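You operate a simulated robot arm through the tools that you are given. There is no shell and no other tool.

You are at the controls of a simulated robot arm. One attempt, no reset.

## Task
Straighten the steel bracket in the vise and stand it in the steel tray.
Fine: clamp it, bend its leg square, then open the vise; the jaw covers stay on. Set down upright: steel bracket.

Only the result counts: the job must be done as asked and must still hold three seconds after the hand-in. Knocking over, shifting, dropping, spilling or breaking anything else fails it. Lids that push on must go on centred and level and be pressed home; caps that screw on are set level and turned clockwise until they are tight.

## Robot
A 7-joint arm with a two-finger parallel gripper, fixed in place. Base frame: the origin is on the floor under the middle of its stand, x ahead of it, y to its left, z up; the work surface is at about z = 915. Readings come in mm, rad, newtons and seconds.
It reaches about 1247 mm from its shoulder. Its first joint turns from -2.304 to 2.304 rad. Payload 3.91 kg.
Tool frame: the origin (TCP) lies between the finger pads and is the grasp point; the fingertips stand 30 mm ahead of it; z points along the fingers, y is the line along which they close. Largest opening 110 mm; finger width 20, thickness 10; the body of the gripper, 48 by 112 mm, starts 55 mm behind the TCP.
Orientation is that of the tool frame in the base frame, as a unit quaternion [w, x, y, z]. With the fingers straight down and closing along the base's y, the tool's x points along the base's -x, its y along +y and its z along -z.

## Interface
- The arm moves only by the tool servo_tool. Its argument "plan" is text: rows parted by semicolons, each of 6 numbers parted by spaces: the shift along the tool's x, y, z in mm, then the turn, a rotation vector about the tool's x, y, z in rad. In form: dx dy dz rx ry rz; .... A call has 1 to 20 rows; each row is the pose to reach, as a shift and turn from the pose commanded when the call began, along the tool's axes at that moment. "grip" is the gripper command, from -1 (fully open) to 1 (shut), values between in proportion, set as the call begins (left out, the last holds). Rows are played at 5 a second. More than 50 mm and 0.15 rad between two rows, or a gripper value outside its range, and nothing of the call is played. Where a pose cannot be reached the arm comes as near as it can. A force on the tool above 70 N (or 10 N above the force at the start of the call, whichever is more), or a blocked arm, ends the call early, and 0.2 s more pass. The fingers move at their own pace (about 108 mm/s each) and stop on an object; they squeeze with about 45 N. The grip force told is the motor's: it shows also when the fingers shut on nothing. Time passes only in rows, and 0.2 s behind the last, so rows that repeat a pose let the fingers close. It gives the time, the measured TCP pose, the force on the tool (base axes), the opening and the grip force at its end, in the units of the frame above (readings bear some noise), with the torque about the TCP (base axes, N m) and any sound that the robot's microphone picked up, and new pictures: "views" is both (left out), scene, wrist or none.
- Cameras (640 x 400 px; columns grow to the right, rows downward): "scene" is fixed at [51.4, 650.5, 1651]; the picture's right is [-0.13, -0.99, 0.00], its down [-0.59, 0.07, -0.81] and it looks along [0.80, -0.10, -0.59] (base axes); focal length 361 px, centre (320, 200). "wrist" rides on the gripper at [72, 17, -103] in the tool frame; the picture's right is [-0.23, 0.97, 0.00], its down [-0.76, -0.18, -0.62] and it looks along [-0.61, -0.14, 0.78] (tool axes); focal length 222 px, centre (320, 200). There is no depth. A picture from a camera that has moved, and an enlarged one, comes with that camera's place and axes in the base frame and with its lens.
- inspect(camera, box): a new picture of the part [left, top, right, bottom] of that camera's present view, enlarged. The clock stands still meanwhile.
- finish_job(): hands the job in; it is judged then, once.

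Places have to be worked out from the pictures, the camera data and where the tool is seen. Open the gripper and draw the arm clear of the work before you hand the job in, unless the task says otherwise.

The tools are called by a JSON object that holds its "fn" and its "kwargs". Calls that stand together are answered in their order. servo_tool: Moves the arm, as the interface text tells. Its arguments: {"type":"object","properties":{"plan":{"type":"string"},"grip":{"type":"number"},"views":{"type":"string","enum":["both","scene","wrist","none"]}},"required":["plan"]} The other tools are called the same way: inspect (camera, box) takes an enlarged picture of a part of a camera's view; finish_job () hands the job in.

At the start:

```text
time_s: 0.0
eef_pos: [475.9, 520.2, 1431.6]
tcp_rot: [0.0, 0.0, 1.0, -0.001]
contact_force: [0.4, 0.3, -0.6]
wrist_torque: [-0.03, 0.01, 0.03]
opening: 110.2
finger_force: 0.1
```

scene: 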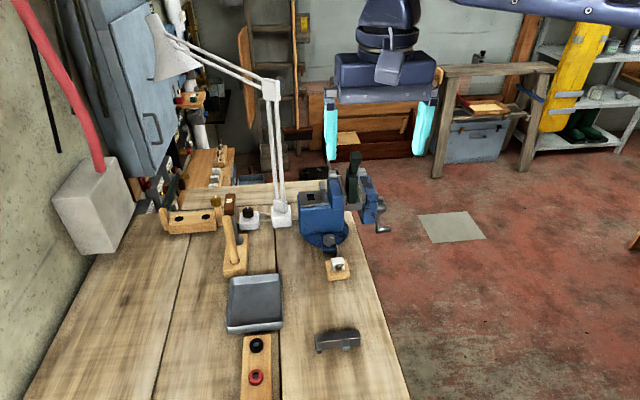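
wrist: 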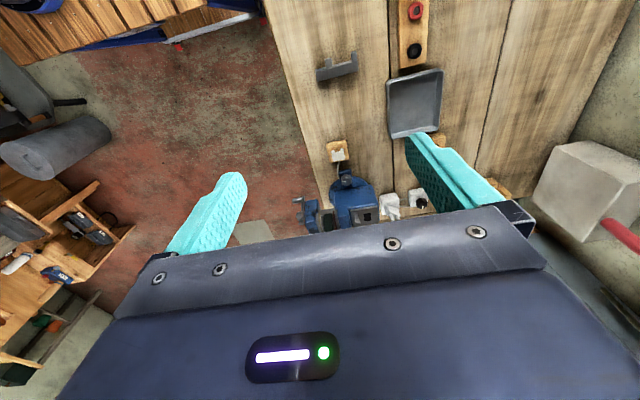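

I start by looking closely at the bench: the vise, the tray and the part lying near the front.

{"fn": "inspect", "kwargs": {"camera": "scene", "box": [280, 150, 400, 225]}}

{"fn": "inspect", "kwargs": {"camera": "scene", "box": [210, 240, 410, 400]}}

{"fn": "inspect", "kwargs": {"camera": "scene", "box": [140, 150, 400, 312]}}

{"fn": "inspect", "kwargs": {"camera": "wrist", "box": [270, 0, 470, 125]}}

{"fn": "inspect", "kwargs": {"camera": "wrist", "box": [270, 120, 450, 240]}}

```text
5.33 times, centred on (340, 188) of scene
camera zoom: at [51.4, 650.5, 1651.0], right [-0.13, -0.99, 0.0], down [-0.59, 0.07, -0.81], along [0.8, -0.1, -0.59], focal length 1925 px, centre (213, 267)
```

zoom: 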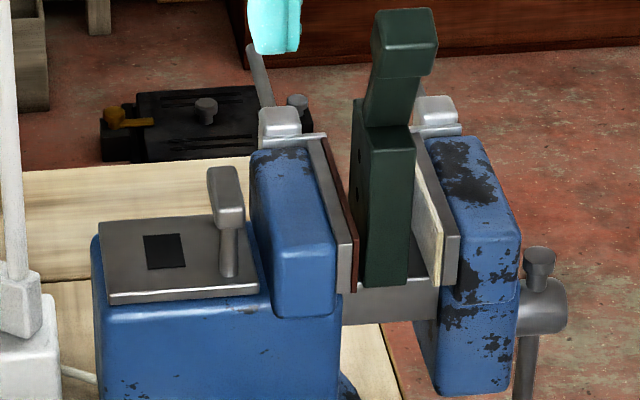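

```text
2.50 times, centred on (310, 320) of scene
camera zoom: at [51.4, 650.5, 1651.0], right [-0.13, -0.99, 0.0], down [-0.59, 0.07, -0.81], along [0.8, -0.1, -0.59], focal length 902 px, centre (345, -100)
```

zoom: 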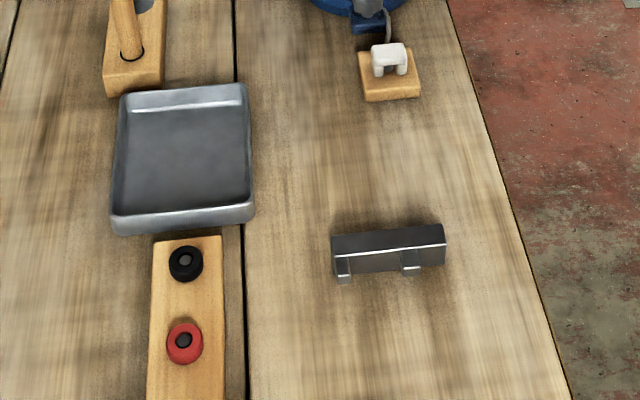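

```text
2.46 times, centred on (270, 231) of scene
camera zoom: at [51.4, 650.5, 1651.0], right [-0.13, -0.99, 0.0], down [-0.59, 0.07, -0.81], along [0.8, -0.1, -0.59], focal length 888 px, centre (443, 124)
```

zoom: 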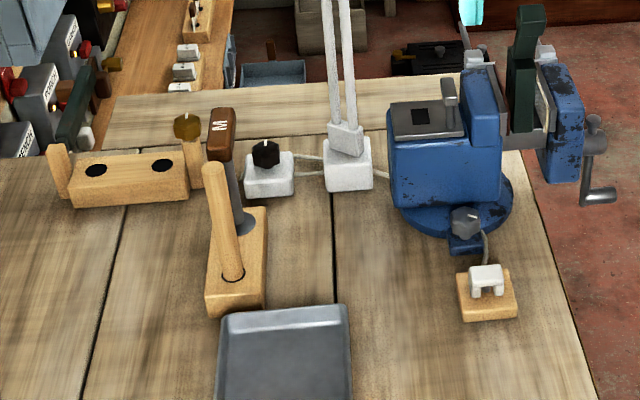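

```text
3.20 times, centred on (370, 62) of wrist
camera zoom: at [404.4, 538.4, 1535.1], right [0.23, 0.97, 0.0], down [0.76, -0.18, 0.62], along [0.61, -0.14, -0.78], focal length 711 px, centre (160, 640)
```

zoom: 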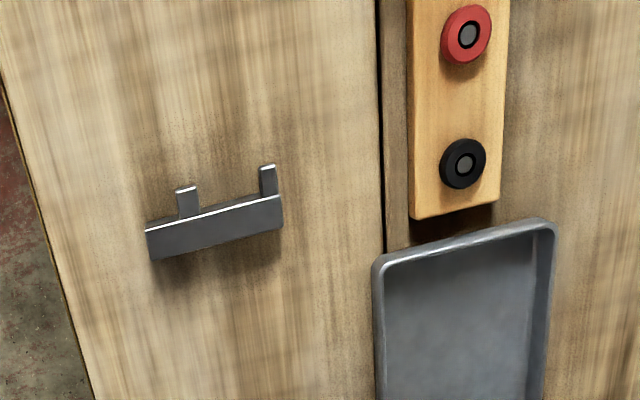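

```text
3.33 times, centred on (360, 180) of wrist
camera zoom: at [404.4, 538.4, 1535.1], right [0.23, 0.97, 0.0], down [0.76, -0.18, 0.62], along [0.61, -0.14, -0.78], focal length 740 px, centre (187, 267)
```

zoom: 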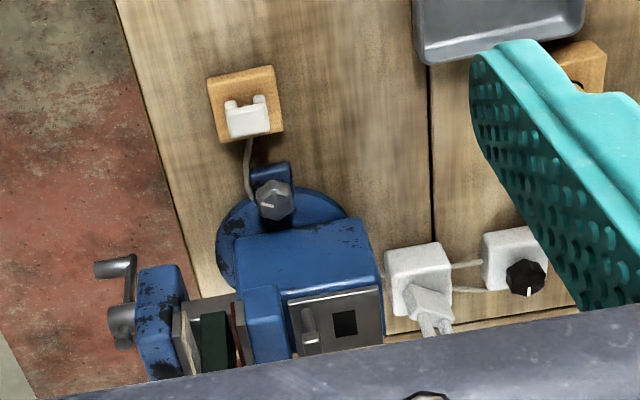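

The vise stands at about (860, 535), with the green part between its jaws and the tray at about (640, 740). A grey two-pronged part lies at about (511, 551). I move the wrist camera closer to the vise for a better look.

{"fn": "servo_tool", "kwargs": {"plan": "-40 10 25 0 0 0; -80 20 50 0 0 0; -120 30 75 0 0 0; -150 40 100 0 0 0; -150 40 100 0 0 0", "views": "both"}}

```text
time_s: 1.2
eef_pos: [626.3, 558.9, 1333.5]
tcp_rot: [0.0, 0.0, 1.0, 0.0]
contact_force: [-0.2, -0.3, 0.5]
wrist_torque: [-0.04, 0.02, 0.01]
opening: 110.3
finger_force: 0.1
camera wrist: at [554.9, 577.7, 1435.3], right [0.23, 0.97, 0.0], down [0.76, -0.18, 0.62], along [0.61, -0.14, -0.78], focal length 222 px, centre (320, 200)
```

scene: 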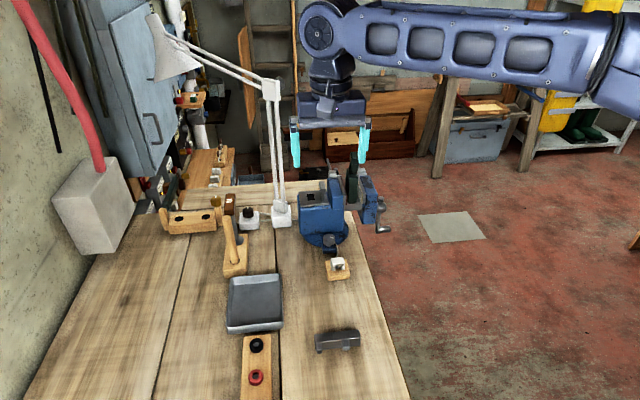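
wrist: 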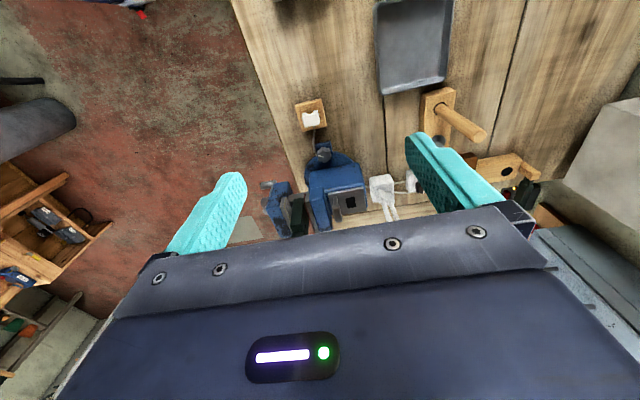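

The view is clearer now, so I enlarge the vise and the items around it.

{"fn": "inspect", "kwargs": {"camera": "wrist", "box": [255, 140, 375, 240]}}

{"fn": "inspect", "kwargs": {"camera": "scene", "box": [280, 160, 400, 260]}}

{"fn": "inspect", "kwargs": {"camera": "scene", "box": [300, 310, 380, 370]}}

{"fn": "inspect", "kwargs": {"camera": "wrist", "box": [340, 0, 540, 220]}}

```text
4.00 times, centred on (315, 190) of wrist
camera zoom: at [554.9, 577.7, 1435.3], right [0.23, 0.97, 0.0], down [0.76, -0.18, 0.62], along [0.61, -0.14, -0.78], focal length 888 px, centre (340, 240)
```

zoom: 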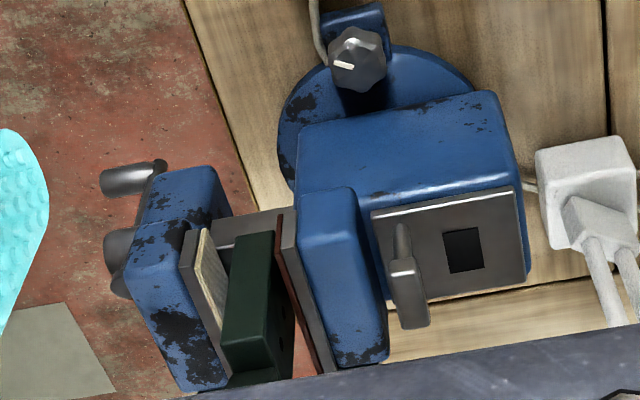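

```text
4.00 times, centred on (340, 210) of scene
camera zoom: at [51.4, 650.5, 1651.0], right [-0.13, -0.99, 0.0], down [-0.59, 0.07, -0.81], along [0.8, -0.1, -0.59], focal length 1444 px, centre (240, 160)
```

zoom: 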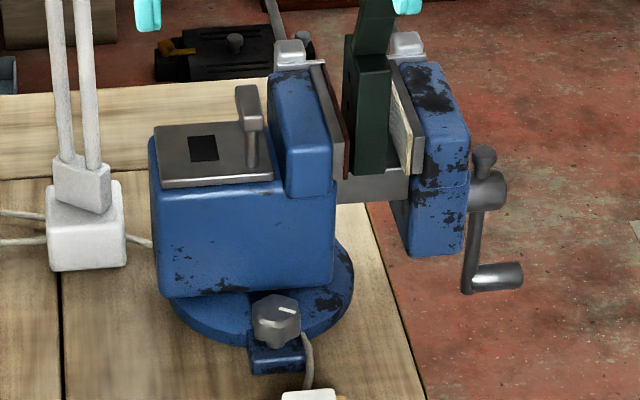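

```text
6.67 times, centred on (340, 340) of scene
camera zoom: at [51.4, 650.5, 1651.0], right [-0.13, -0.99, 0.0], down [-0.59, 0.07, -0.81], along [0.8, -0.1, -0.59], focal length 2406 px, centre (187, -733)
```

zoom: 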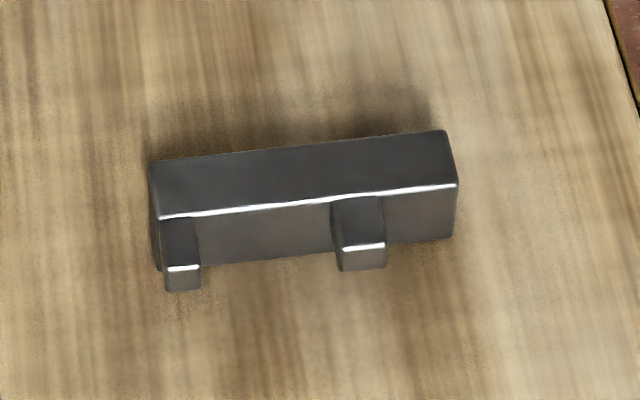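

```text
1.82 times, centred on (440, 110) of wrist
camera zoom: at [554.9, 577.7, 1435.3], right [0.23, 0.97, 0.0], down [0.76, -0.18, 0.62], along [0.61, -0.14, -0.78], focal length 404 px, centre (102, 364)
```

zoom: 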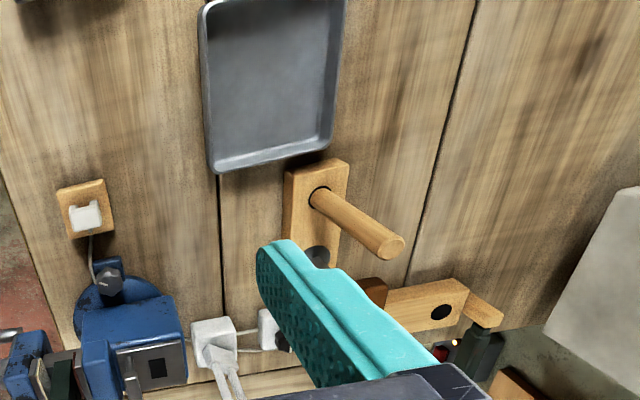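

The green bracket's upper part is hidden by the gripper in this view. I move forward and over so that the vise falls in the clear upper half of the wrist picture, staying above everything and away from the lamp.

{"fn": "servo_tool", "kwargs": {"plan": "-45 -10 0 0 0 0; -90 -25 0 0 0 0; -135 -40 0 0 0 0; -180 -50 0 0 0 0; -210 -60 0 0 0 0; -210 -60 0 0 0 0", "views": "both"}}

{"fn": "inspect", "kwargs": {"camera": "wrist", "box": [220, 0, 440, 220]}}

```text
time_s: 2.6
eef_pos: [839.3, 501.2, 1332.7]
tcp_rot: [0.001, 0.001, 1.0, 0.001]
contact_force: [-0.5, -0.1, -0.1]
wrist_torque: [-0.02, 0.01, 0.0]
opening: 109.7
finger_force: 0.1
camera wrist: at [764.7, 518.5, 1435.5], right [0.23, 0.97, 0.0], down [0.76, -0.18, 0.62], along [0.61, -0.14, -0.78], focal length 222 px, centre (320, 200)
```

scene: 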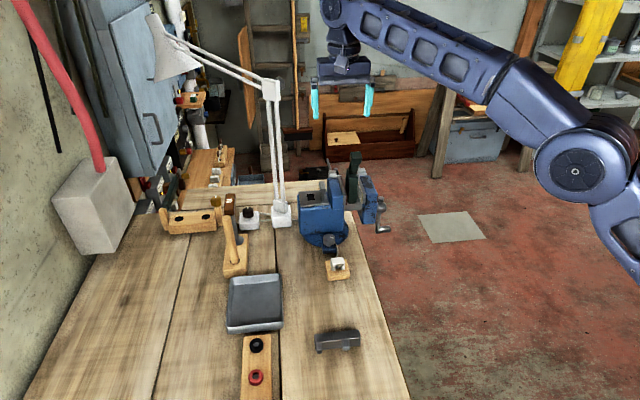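
wrist: 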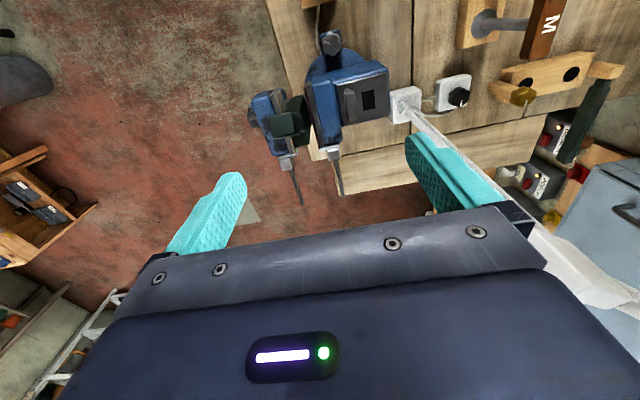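

```text
1.82 times, centred on (330, 110) of wrist
camera zoom: at [764.7, 518.5, 1435.5], right [0.23, 0.97, 0.0], down [0.76, -0.18, 0.62], along [0.61, -0.14, -0.78], focal length 404 px, centre (302, 364)
```

zoom: 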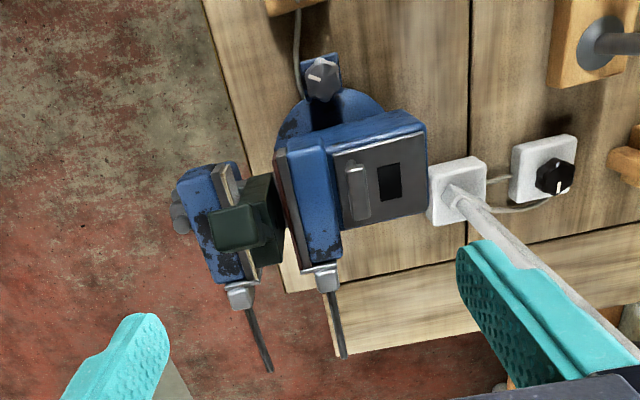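

Now both jaws, the bracket and some rods on the far side of the jaws are visible. I zoom in further on the vise.

{"fn": "inspect", "kwargs": {"camera": "wrist", "box": [265, 75, 365, 145]}}

{"fn": "inspect", "kwargs": {"camera": "wrist", "box": [235, 80, 325, 215]}}

{"fn": "inspect", "kwargs": {"camera": "scene", "box": [290, 140, 400, 280]}}

{"fn": "inspect", "kwargs": {"camera": "wrist", "box": [380, 0, 640, 230]}}

```text
5.71 times, centred on (315, 110) of wrist
camera zoom: at [764.7, 518.5, 1435.5], right [0.23, 0.97, 0.0], down [0.76, -0.18, 0.62], along [0.61, -0.14, -0.78], focal length 1269 px, centre (349, 714)
```

zoom: 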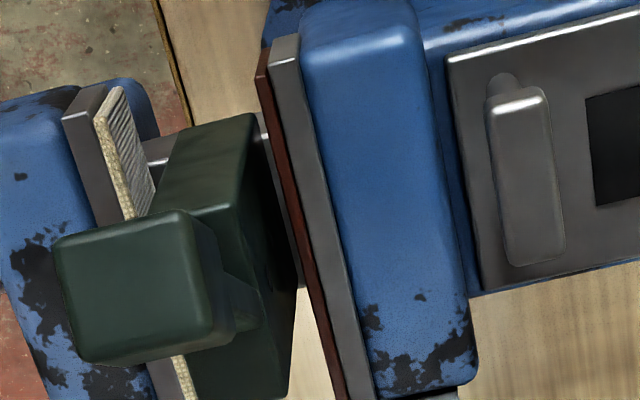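

```text
2.96 times, centred on (280, 148) of wrist
camera zoom: at [764.7, 518.5, 1435.5], right [0.23, 0.97, 0.0], down [0.76, -0.18, 0.62], along [0.61, -0.14, -0.78], focal length 658 px, centre (438, 356)
```

zoom: 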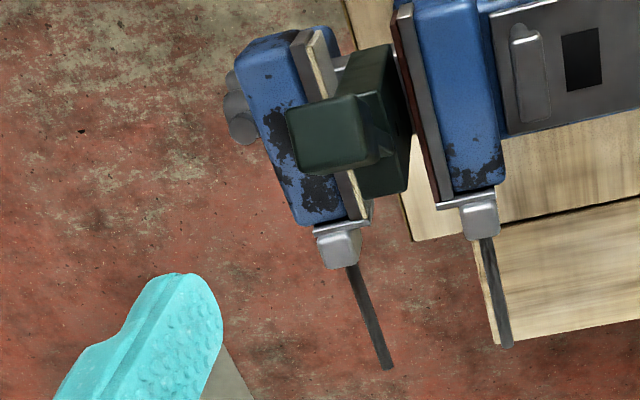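

```text
2.86 times, centred on (345, 210) of scene
camera zoom: at [51.4, 650.5, 1651.0], right [-0.13, -0.99, 0.0], down [-0.59, 0.07, -0.81], along [0.8, -0.1, -0.59], focal length 1031 px, centre (249, 171)
```

zoom: 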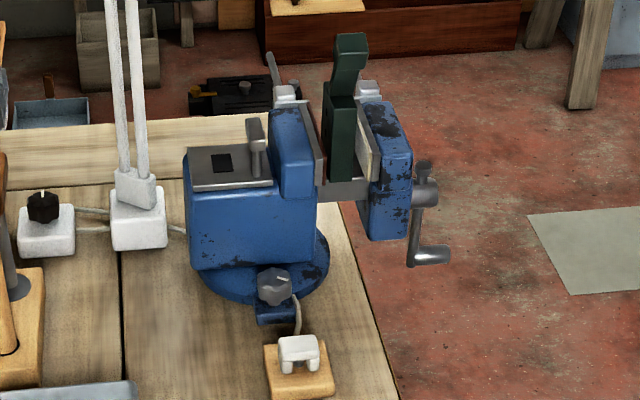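

```text
1.74 times, centred on (510, 115) of wrist
camera zoom: at [764.7, 518.5, 1435.5], right [0.23, 0.97, 0.0], down [0.76, -0.18, 0.62], along [0.61, -0.14, -0.78], focal length 386 px, centre (-10, 348)
```

zoom: 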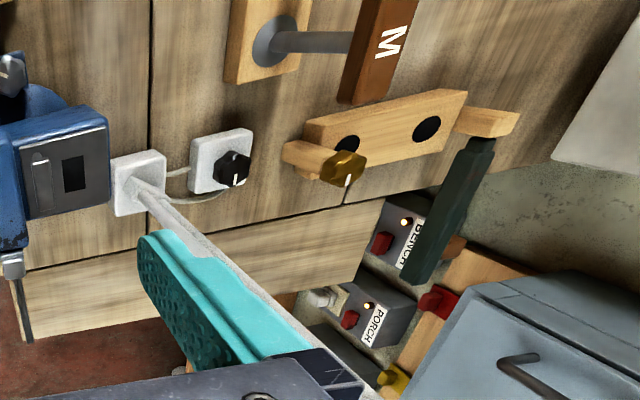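

The dark green bracket stands loosely between the covered jaws and its upper leg seems to lean toward -y. To measure that I take a low view from the robot side, looking along +x.

{"fn": "servo_tool", "kwargs": {"plan": "37 0 15 0 -0.117 0; 73 0 35 0 -0.233 0; 110 0 55 0 -0.35 0; 146 0 75 0 -0.467 0; 183 0 95 0 -0.583 0; 219 0 113 0 -0.7 0; 219 0 113 0 -0.7 0", "views": "both"}}

{"fn": "inspect", "kwargs": {"camera": "wrist", "box": [220, 60, 440, 240]}}

```text
time_s: 4.2
eef_pos: [618.0, 498.9, 1218.7]
tcp_rot: [0.343, 0.001, 0.939, -0.001]
contact_force: [0.2, 0.6, -0.2]
wrist_torque: [-0.03, 0.02, 0.05]
opening: 110.1
finger_force: 0.0
camera wrist: at [495.2, 518.4, 1251.2], right [0.17, 0.97, 0.15], down [0.18, -0.18, 0.97], along [0.97, -0.14, -0.21], focal length 222 px, centre (320, 200)
```

scene: 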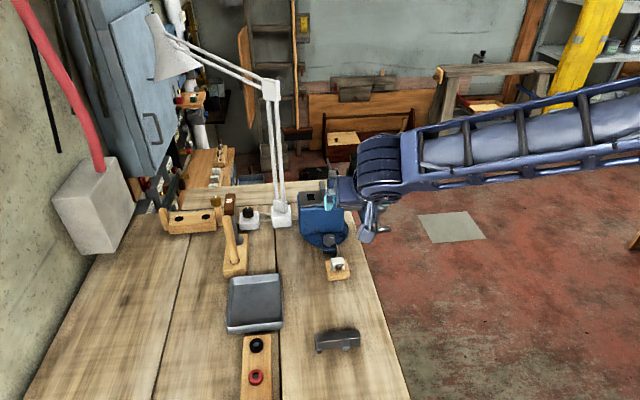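
wrist: 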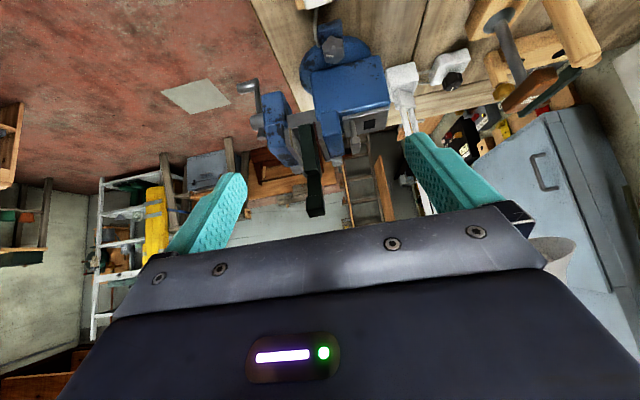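

```text
2.22 times, centred on (330, 150) of wrist
camera zoom: at [495.2, 518.4, 1251.2], right [0.17, 0.97, 0.15], down [0.18, -0.18, 0.97], along [0.97, -0.14, -0.21], focal length 494 px, centre (298, 311)
```

zoom: 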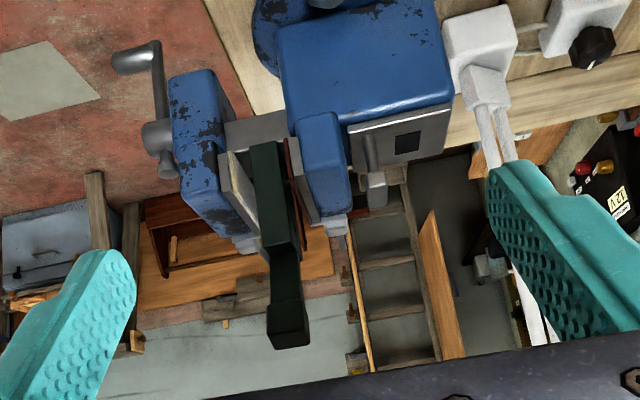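

From this angle the bracket's shape is clearer. I zoom in on it to measure the leg's lean and the gaps to the jaws.

{"fn": "inspect", "kwargs": {"camera": "wrist", "box": [280, 100, 380, 230]}}

{"fn": "inspect", "kwargs": {"camera": "wrist", "box": [230, 20, 400, 150]}}

```text
3.08 times, centred on (330, 165) of wrist
camera zoom: at [495.2, 518.4, 1251.2], right [0.17, 0.97, 0.15], down [0.18, -0.18, 0.97], along [0.97, -0.14, -0.21], focal length 684 px, centre (289, 308)
```

zoom: 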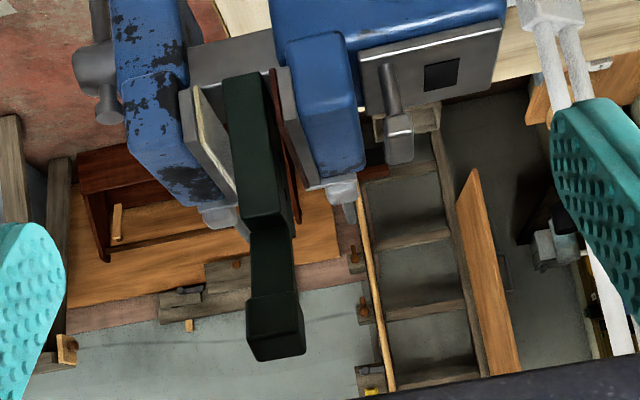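

```text
3.08 times, centred on (315, 85) of wrist
camera zoom: at [495.2, 518.4, 1251.2], right [0.17, 0.97, 0.15], down [0.18, -0.18, 0.97], along [0.97, -0.14, -0.21], focal length 684 px, centre (335, 554)
```

zoom: 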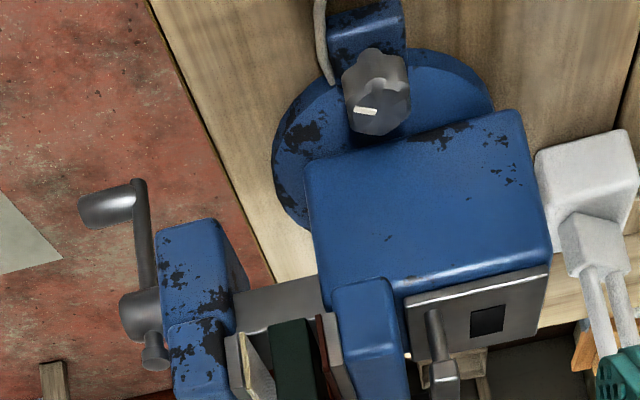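

The bracket has a wide lower plate, a narrow neck and a thicker head, with the head top near (843, 459, 1192). The leg appears to lean, so I swing the tool around to look along +y from the crank side. That shows the crank and the lean in x.

{"fn": "servo_tool", "kwargs": {"plan": "-17.6 -19 12.6 -0.0843 0 -0.1002; -35.2 -38 25.3 -0.1687 0 -0.2003; -52.8 -57 37.9 -0.253 0 -0.3005; -70.3 -76 50.5 -0.3373 0 -0.4007; -87.9 -95 63.1 -0.4217 0 -0.5008; -105.5 -114 75.8 -0.506 0 -0.601; -123.1 -133 88.4 -0.5903 0 -0.7012; -140.7 -152 101 -0.6747 0 -0.8013; -158.3 -171 113.6 -0.759 0 -0.9015; -175.8 -190 126.3 -0.8433 0 -1.0017; -193.4 -209 138.9 -0.9277 0 -1.1018; -211 -228 151.5 -1.012 0 -1.202; -211 -228 151.5 -1.012 0 -1.202", "views": "both"}}

{"fn": "inspect", "kwargs": {"camera": "wrist", "box": [220, 40, 440, 220]}}

```text
time_s: 7.0
eef_pos: [876.7, 271.6, 1240.4]
tcp_rot: [-0.242, 0.665, -0.664, -0.243]
contact_force: [1.0, 0.1, 0.2]
wrist_torque: [-0.03, -0.01, 0.02]
opening: 109.9
finger_force: 0.0
camera wrist: at [859.6, 151.5, 1271.5], right [-0.97, 0.17, 0.15], down [0.18, 0.18, 0.97], along [0.14, 0.97, -0.21], focal length 222 px, centre (320, 200)
```

scene: 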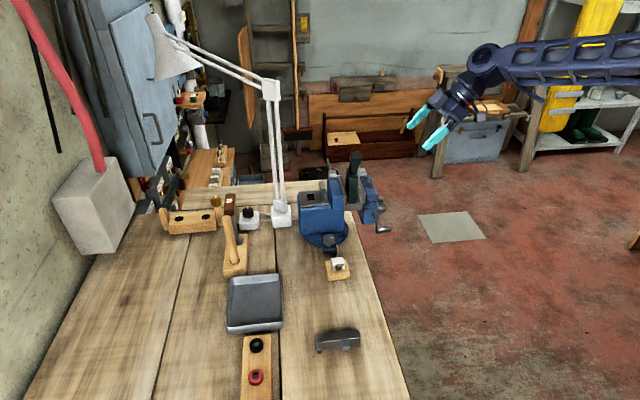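
wrist: 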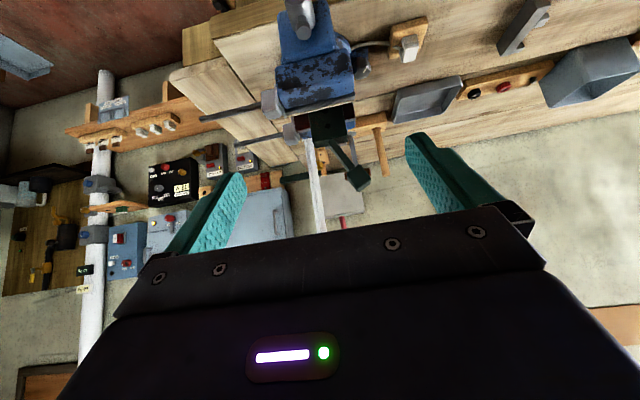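

```text
2.22 times, centred on (330, 130) of wrist
camera zoom: at [859.6, 151.5, 1271.5], right [-0.97, 0.17, 0.15], down [0.18, 0.18, 0.97], along [0.14, 0.97, -0.21], focal length 494 px, centre (298, 356)
```

zoom: 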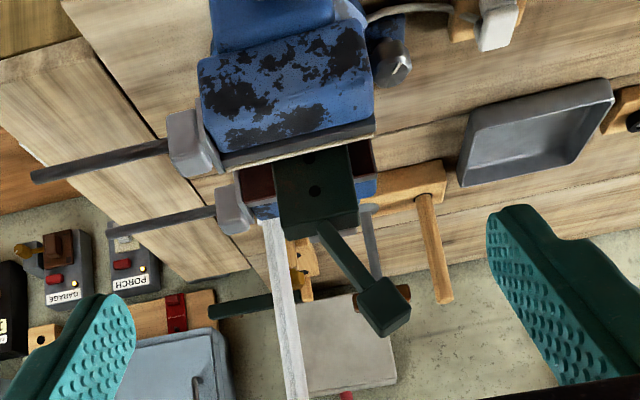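

This view shows it well: the plate stands in the x-z plane between the jaws, and its leg leans about 31° toward -x. I now zoom in on the plate and leg, and on the crank, the white switch and the grey tool.

{"fn": "inspect", "kwargs": {"camera": "wrist", "box": [260, 70, 400, 210]}}

{"fn": "inspect", "kwargs": {"camera": "wrist", "box": [250, 0, 390, 90]}}

{"fn": "inspect", "kwargs": {"camera": "wrist", "box": [330, 0, 560, 120]}}

{"fn": "inspect", "kwargs": {"camera": "wrist", "box": [60, 80, 360, 250]}}

```text
2.86 times, centred on (330, 140) of wrist
camera zoom: at [859.6, 151.5, 1271.5], right [-0.97, 0.17, 0.15], down [0.18, 0.18, 0.97], along [0.14, 0.97, -0.21], focal length 635 px, centre (291, 371)
```

zoom: 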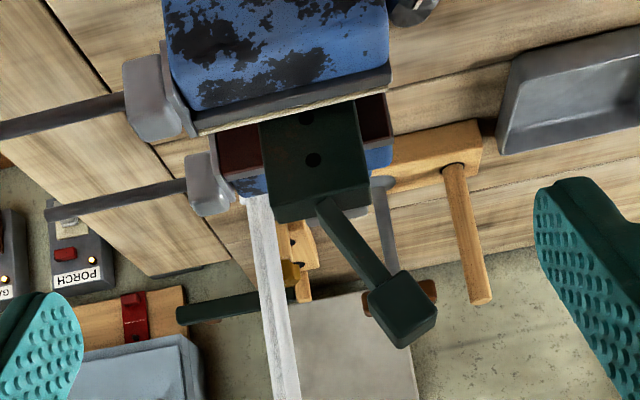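

```text
4.44 times, centred on (320, 45) of wrist
camera zoom: at [859.6, 151.5, 1271.5], right [-0.97, 0.17, 0.15], down [0.18, 0.18, 0.97], along [0.14, 0.97, -0.21], focal length 987 px, centre (320, 889)
```

zoom: 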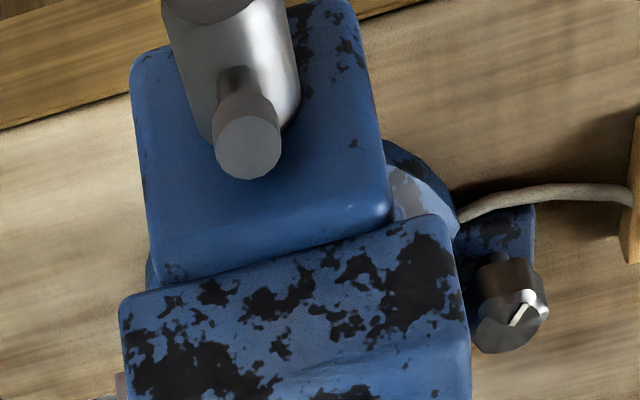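

```text
2.78 times, centred on (445, 60) of wrist
camera zoom: at [859.6, 151.5, 1271.5], right [-0.97, 0.17, 0.15], down [0.18, 0.18, 0.97], along [0.14, 0.97, -0.21], focal length 618 px, centre (-28, 590)
```

zoom: 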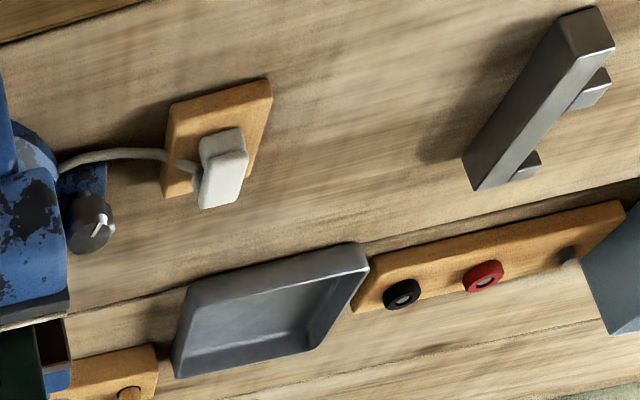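

```text
2.13 times, centred on (210, 165) of wrist
camera zoom: at [859.6, 151.5, 1271.5], right [-0.97, 0.17, 0.15], down [0.18, 0.18, 0.97], along [0.14, 0.97, -0.21], focal length 474 px, centre (555, 275)
```

zoom: 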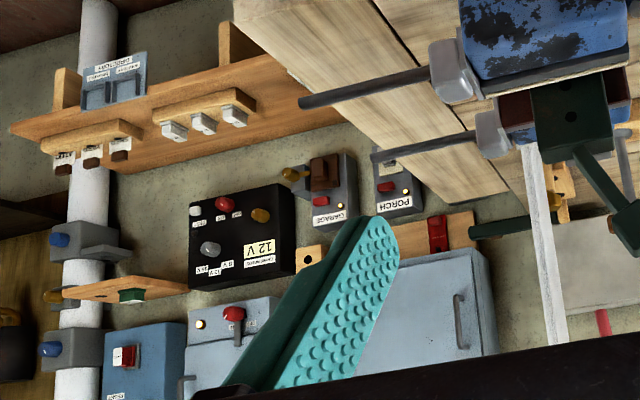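

The lean is clear and the plate has two holes. Next I back off and lower the camera on the -y side to see the crank and its handle properly.

{"fn": "servo_tool", "kwargs": {"plan": "35 -2 13.5 0 0 0; 70 -4 27 0 0 0; 106 -6 40.5 0 0 0; 141 -8 54 0 0 0; 176 -10 67.6 0 0 0; 176 -10 67.6 0 0 0", "views": "both"}}

{"fn": "inspect", "kwargs": {"camera": "wrist", "box": [220, 40, 440, 220]}}

```text
time_s: 8.4
eef_pos: [886.0, 179.9, 1073.7]
tcp_rot: [0.242, -0.664, 0.664, 0.242]
contact_force: [0.0, 0.3, 0.5]
wrist_torque: [0.02, -0.01, 0.03]
opening: 110.3
finger_force: 0.1
camera wrist: at [869.2, 59.9, 1106.0], right [-0.97, 0.17, 0.15], down [0.18, 0.18, 0.97], along [0.14, 0.97, -0.21], focal length 222 px, centre (320, 200)
```

scene: 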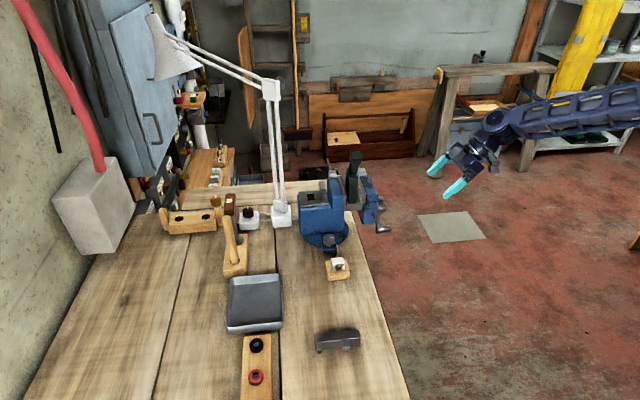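
wrist: 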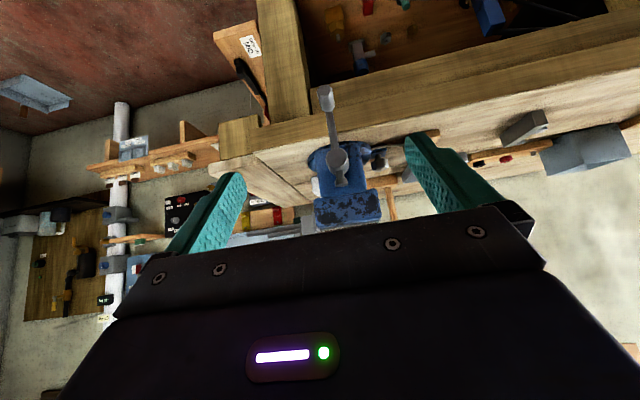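

```text
2.22 times, centred on (330, 130) of wrist
camera zoom: at [869.2, 59.9, 1106.0], right [-0.97, 0.17, 0.15], down [0.18, 0.18, 0.97], along [0.14, 0.97, -0.21], focal length 494 px, centre (298, 356)
```

zoom: 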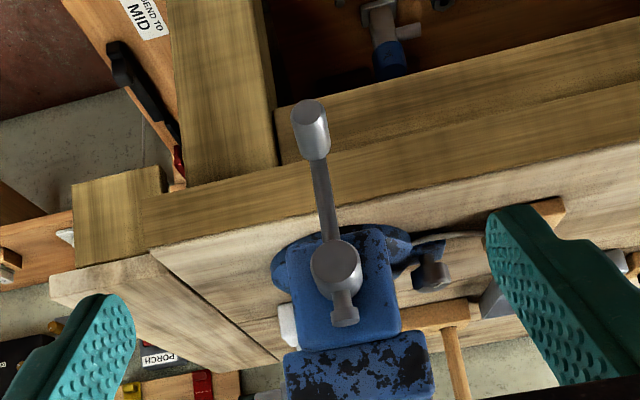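

A label reading "...BEND TO MID" shows beside the bench leg. I enlarge that, and the crank.

{"fn": "inspect", "kwargs": {"camera": "wrist", "box": [205, 15, 275, 125]}}

{"fn": "inspect", "kwargs": {"camera": "wrist", "box": [225, 25, 265, 60]}}

{"fn": "inspect", "kwargs": {"camera": "wrist", "box": [290, 75, 400, 205]}}

{"fn": "inspect", "kwargs": {"camera": "wrist", "box": [270, 0, 520, 70]}}

```text
3.64 times, centred on (240, 70) of wrist
camera zoom: at [869.2, 59.9, 1106.0], right [-0.97, 0.17, 0.15], down [0.18, 0.18, 0.97], along [0.14, 0.97, -0.21], focal length 808 px, centre (611, 673)
```

zoom: 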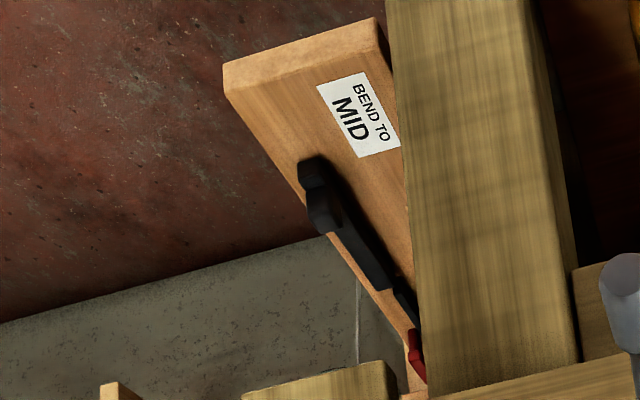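

```text
11.43 times, centred on (245, 42) of wrist
camera zoom: at [869.2, 59.9, 1106.0], right [-0.97, 0.17, 0.15], down [0.18, 0.18, 0.97], along [0.14, 0.97, -0.21], focal length 2538 px, centre (1177, 2000)
```

zoom: 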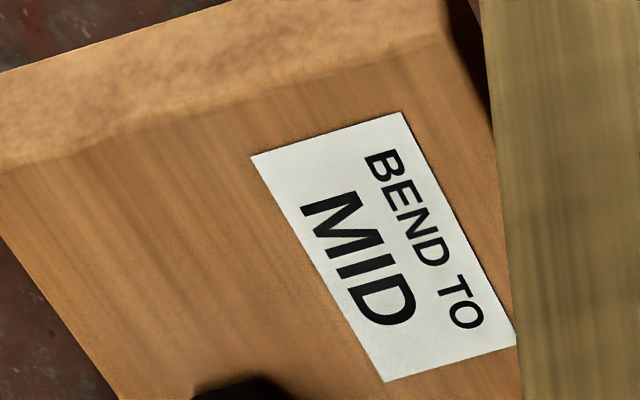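

```text
3.08 times, centred on (345, 140) of wrist
camera zoom: at [869.2, 59.9, 1106.0], right [-0.97, 0.17, 0.15], down [0.18, 0.18, 0.97], along [0.14, 0.97, -0.21], focal length 684 px, centre (243, 385)
```

zoom: 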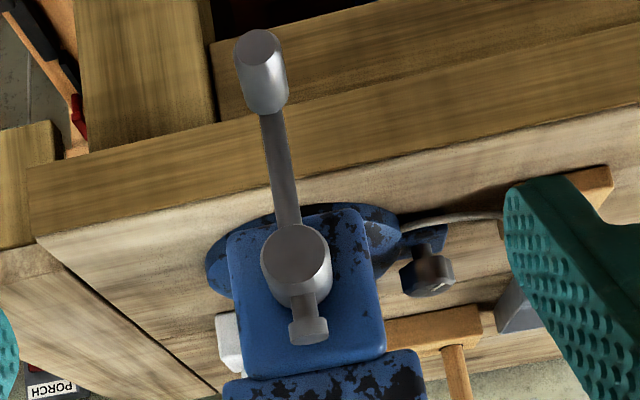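

```text
2.56 times, centred on (395, 35) of wrist
camera zoom: at [869.2, 59.9, 1106.0], right [-0.97, 0.17, 0.15], down [0.18, 0.18, 0.97], along [0.14, 0.97, -0.21], focal length 569 px, centre (128, 622)
```

zoom: 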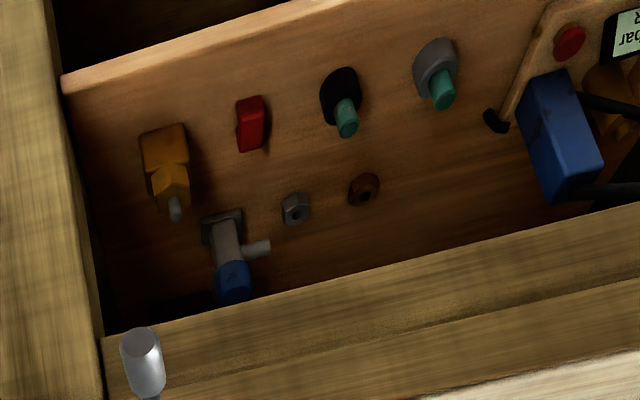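

The crank's handle tip is near (882, 326, 899) and its hub near (880, 344, 989), so the radius is about 90 mm. Before acting I check the "BEND TO MID" board with a lower look past the bench leg.

{"fn": "servo_tool", "kwargs": {"plan": "21 -22 31 0 0.083 0; 42 -44 62 0 0.167 0; 63.5 -65.5 94 0 0.25 0; 85 -87 125 0 0.333 0; 106 -109 156 0 0.417 0; 127.5 -131 168.5 0 0.5 0; 127.5 -131 168.5 0 0.5 0", "views": "wrist"}}

{"fn": "inspect", "kwargs": {"camera": "wrist", "box": [160, 0, 480, 200]}}

```text
time_s: 10.0
eef_pos: [1019.0, 190.1, 864.3]
tcp_rot: [0.071, -0.703, 0.704, 0.071]
contact_force: [0.0, -0.9, 0.1]
wrist_torque: [0.03, 0.01, 0.01]
opening: 110.0
finger_force: 0.1
camera wrist: at [1001.2, 100.6, 950.0], right [-0.97, 0.22, 0.04], down [0.18, 0.62, 0.76], along [0.14, 0.75, -0.65], focal length 222 px, centre (320, 200)
```

wrist: 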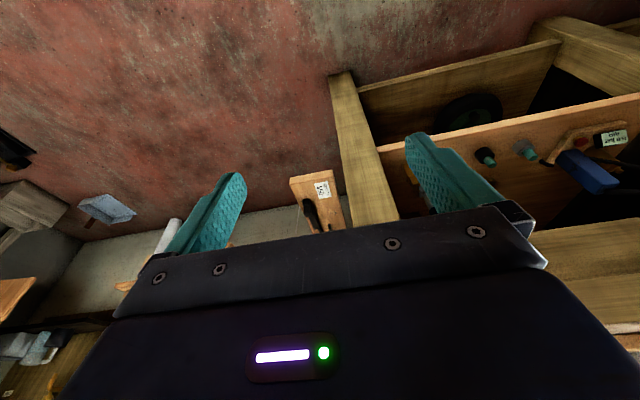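

```text
2.00 times, centred on (320, 100) of wrist
camera zoom: at [1001.2, 100.6, 950.0], right [-0.97, 0.22, 0.04], down [0.18, 0.62, 0.76], along [0.14, 0.75, -0.65], focal length 444 px, centre (320, 400)
```

zoom: 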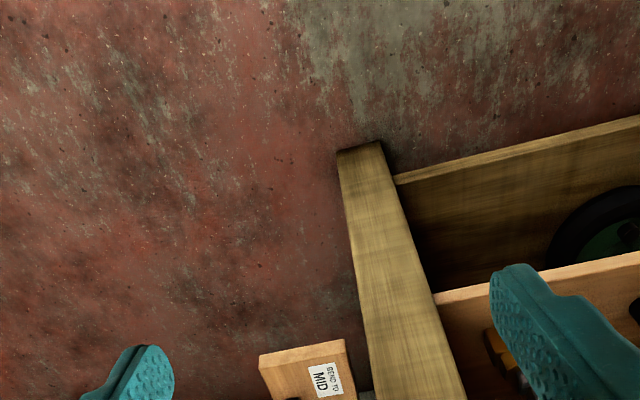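

The board hangs at the bench's far end, near (1069, 509, 564). I tilt the camera up a little to see it whole.

{"fn": "servo_tool", "kwargs": {"plan": "-5 -19 21 0 -0.133 0; -10 -38 42 0 -0.267 0; -16 -58 62.4 0 -0.4 0; -16 -58 62.4 0 -0.4 0", "views": "wrist"}}

{"fn": "inspect", "kwargs": {"camera": "wrist", "box": [240, 40, 400, 220]}}

```text
time_s: 11.0
eef_pos: [1075.0, 219.1, 804.8]
tcp_rot: [0.209, -0.675, 0.676, 0.209]
contact_force: [-0.5, 0.6, 1.4]
wrist_torque: [0.0, 0.03, -0.01]
opening: 109.9
finger_force: 0.1
camera wrist: at [1058.8, 102.3, 848.7], right [-0.97, 0.19, 0.13], down [0.18, 0.28, 0.94], along [0.14, 0.94, -0.3], focal length 222 px, centre (320, 200)
```

wrist: 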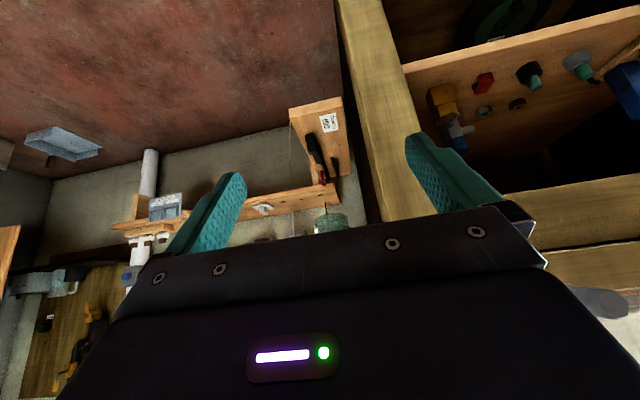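

```text
2.22 times, centred on (320, 130) of wrist
camera zoom: at [1058.8, 102.3, 848.7], right [-0.97, 0.19, 0.13], down [0.18, 0.28, 0.94], along [0.14, 0.94, -0.3], focal length 494 px, centre (320, 356)
```

zoom: 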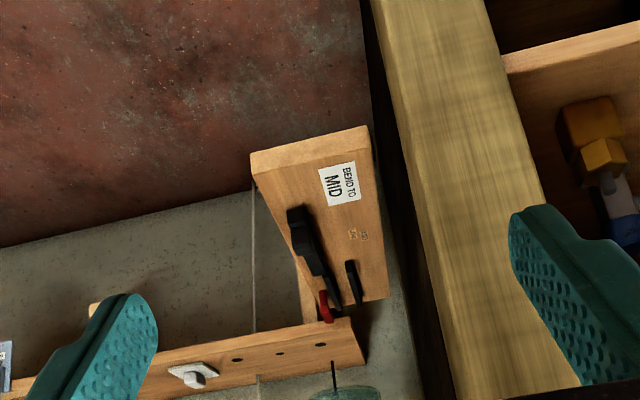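

I enlarge the board itself to read the faint markings.

{"fn": "inspect", "kwargs": {"camera": "wrist", "box": [288, 95, 348, 190]}}

{"fn": "inspect", "kwargs": {"camera": "wrist", "box": [320, 135, 345, 155]}}

{"fn": "inspect", "kwargs": {"camera": "wrist", "box": [110, 140, 380, 245]}}

```text
4.21 times, centred on (318, 142) of wrist
camera zoom: at [1058.8, 102.3, 848.7], right [-0.97, 0.19, 0.13], down [0.18, 0.28, 0.94], along [0.14, 0.94, -0.3], focal length 935 px, centre (328, 442)
```

zoom: 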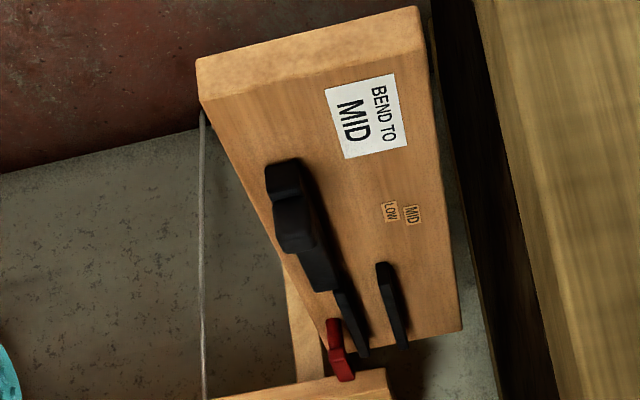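

```text
16.00 times, centred on (332, 145) of wrist
camera zoom: at [1058.8, 102.3, 848.7], right [-0.97, 0.19, 0.13], down [0.18, 0.28, 0.94], along [0.14, 0.94, -0.3], focal length 3554 px, centre (120, 1080)
```

zoom: 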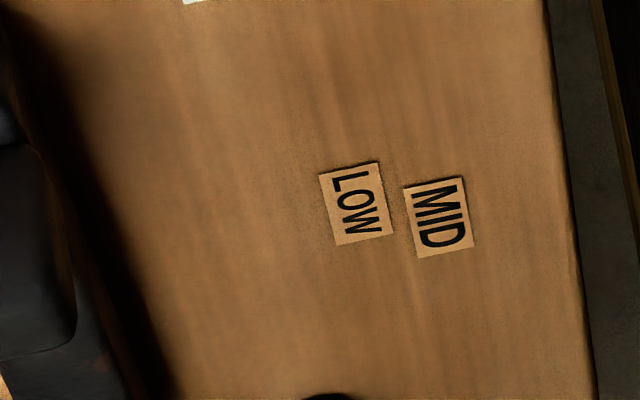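

```text
2.37 times, centred on (245, 192) of wrist
camera zoom: at [1058.8, 102.3, 848.7], right [-0.97, 0.19, 0.13], down [0.18, 0.28, 0.94], along [0.14, 0.94, -0.3], focal length 526 px, centre (498, 218)
```

zoom: 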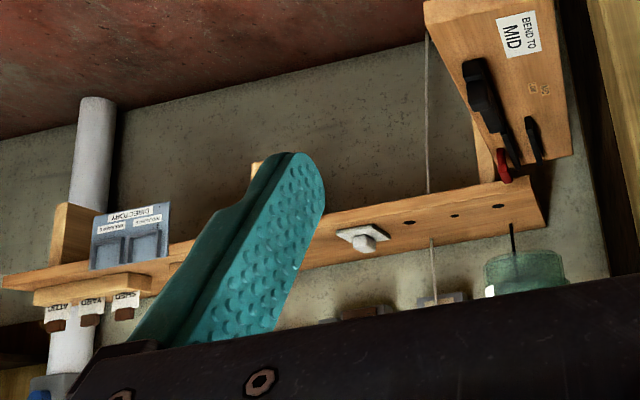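

That board belongs to some other device (LOW/MID spring tabs), so I leave it alone. I go back above the vise with the fingers straight down, the camera looking along +y, to fix the bracket's position accurately.

{"fn": "servo_tool", "kwargs": {"plan": "-21.4 17.7 -34.4 0 0.055 0; -42.7 35.5 -68.8 0 0.109 0; -64.1 53.2 -103.2 0 0.164 0; -85.4 70.9 -137.6 0 0.218 0; -106.8 88.6 -172 0 0.273 0; -128.1 106.4 -206.4 0 0.327 0; -149.5 124.1 -240.8 0 0.382 0; -170.8 141.8 -275.2 0 0.436 0; -192.2 159.5 -309.6 0 0.491 0; -213.5 177.3 -344 0 0.545 0; -234.9 195 -378.4 0 0.6 0; -277 195 -369 0 0.6 0; -319.5 195 -359.5 0 0.6 0; -361.5 195 -350 0 0.6 0; -404 195 -340.5 0 0.6 0; -446 195 -331 0 0.6 0; -446 195 -331 0 0.6 0", "views": "both"}}

{"fn": "inspect", "kwargs": {"camera": "wrist", "box": [240, 40, 400, 220]}}

{"fn": "inspect", "kwargs": {"camera": "wrist", "box": [280, 100, 380, 170]}}

```text
time_s: 14.6
eef_pos: [881.0, 400.4, 1329.2]
tcp_rot: [0.0, -0.706, 0.708, -0.001]
contact_force: [-0.3, -0.3, -0.2]
wrist_torque: [0.01, 0.01, 0.01]
opening: 109.9
finger_force: 0.1
camera wrist: at [863.2, 330.0, 1433.2], right [-0.97, 0.23, 0.0], down [0.18, 0.76, 0.62], along [0.14, 0.61, -0.78], focal length 222 px, centre (320, 200)
```

scene: 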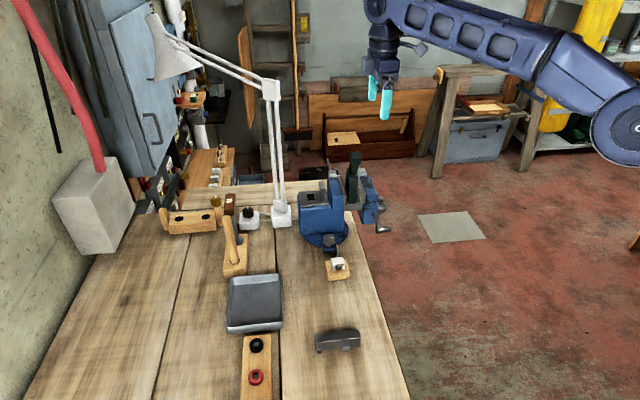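
wrist: 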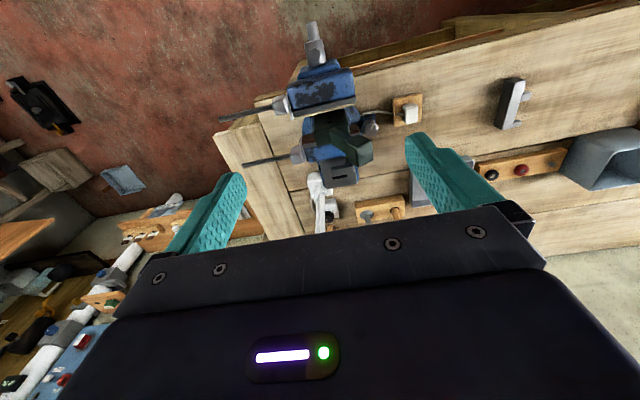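

```text
2.22 times, centred on (320, 130) of wrist
camera zoom: at [863.2, 330.0, 1433.2], right [-0.97, 0.23, 0.0], down [0.18, 0.76, 0.62], along [0.14, 0.61, -0.78], focal length 494 px, centre (320, 356)
```

zoom: 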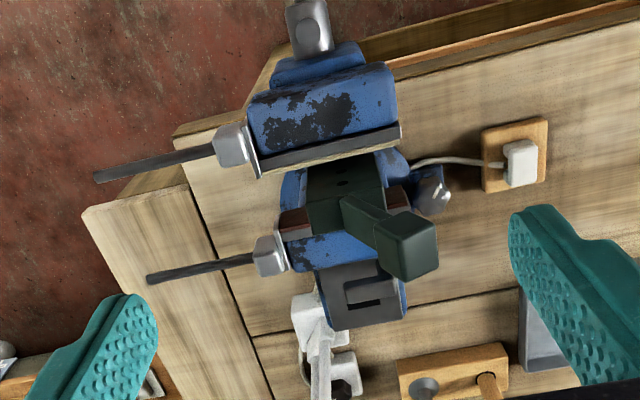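

```text
5.71 times, centred on (330, 135) of wrist
camera zoom: at [863.2, 330.0, 1433.2], right [-0.97, 0.23, 0.0], down [0.18, 0.76, 0.62], along [0.14, 0.61, -0.78], focal length 1269 px, centre (263, 571)
```

zoom: 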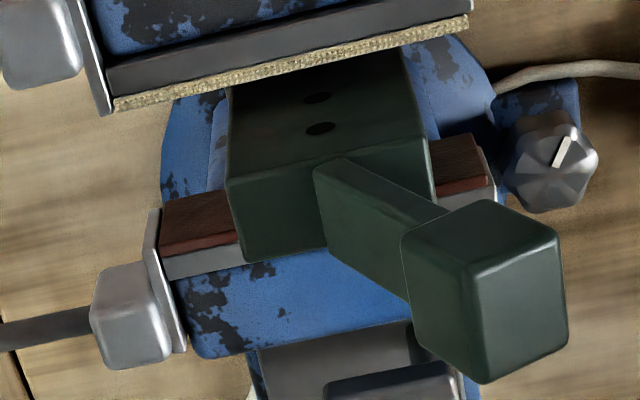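

This view gives good numbers:
- **Plate:** x about 849–899, y about 448–470, top at z about 1125.
- **Covers:** faces at y about 437 and 480, top at z about 1083, with gaps of about 10 mm on each side.
- **Leg:** leans about 28–31° toward -x.

I now swing the tool to point along +y, in front of the crank handle and well clear of it, with the fingers half open.

{"fn": "servo_tool", "kwargs": {"plan": "45 0 0 -0.071 -0.071 0.071; 90 0 10 -0.142 -0.142 0.142; 135 0 20 -0.213 -0.213 0.213; 170 0 40 -0.284 -0.284 0.284; 170 0 68 -0.356 -0.356 0.356; 170 0 96 -0.427 -0.427 0.427; 170 0 124 -0.498 -0.498 0.498; 170 0 152 -0.569 -0.569 0.569; 170 0 180 -0.640 -0.640 0.640; 170 0 208 -0.711 -0.711 0.711; 170 0 236 -0.782 -0.782 0.782; 170 0 264 -0.853 -0.853 0.853; 170 0 292 -0.924 -0.924 0.924; 170 0 320 -0.995 -0.995 0.995; 170 0 348 -1.067 -1.067 1.067; 165 0 376 -1.138 -1.138 1.138; 160 -1 404 -1.209 -1.209 1.209; 150 -1 430 -1.209 -1.209 1.209; 150 -1 430 -1.209 -1.209 1.209", "grip": -0.1, "views": "both"}}

```text
time_s: 18.6
eef_pos: [881.2, 248.4, 900.8]
tcp_rot: [0.0, 0.001, 0.707, 0.707]
contact_force: [-0.4, 0.1, 0.0]
wrist_torque: [-0.03, -0.01, -0.04]
opening: 60.7
finger_force: 0.0
camera wrist: at [808.3, 148.5, 917.0], right [0.23, 0.0, 0.97], down [0.76, -0.62, -0.18], along [0.61, 0.78, -0.14], focal length 222 px, centre (320, 200)
```

scene: 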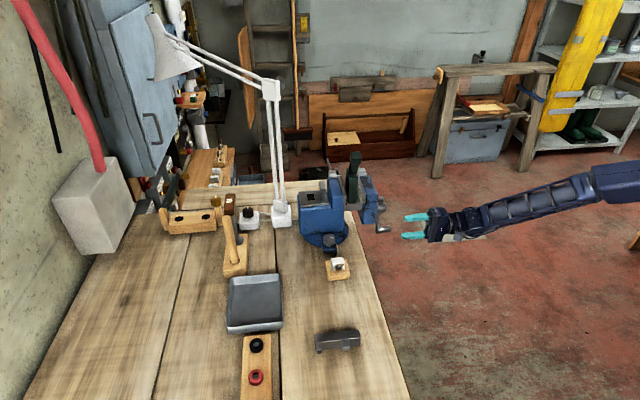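
wrist: 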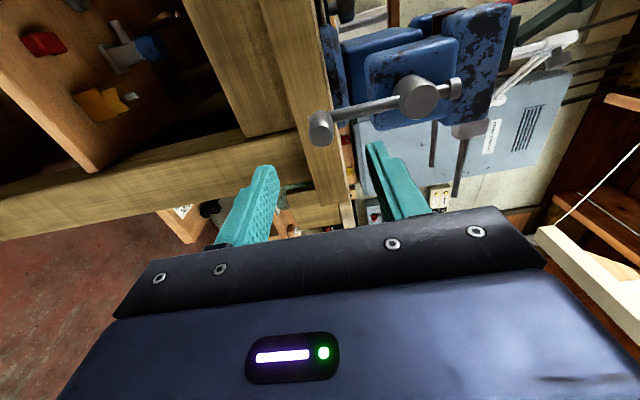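

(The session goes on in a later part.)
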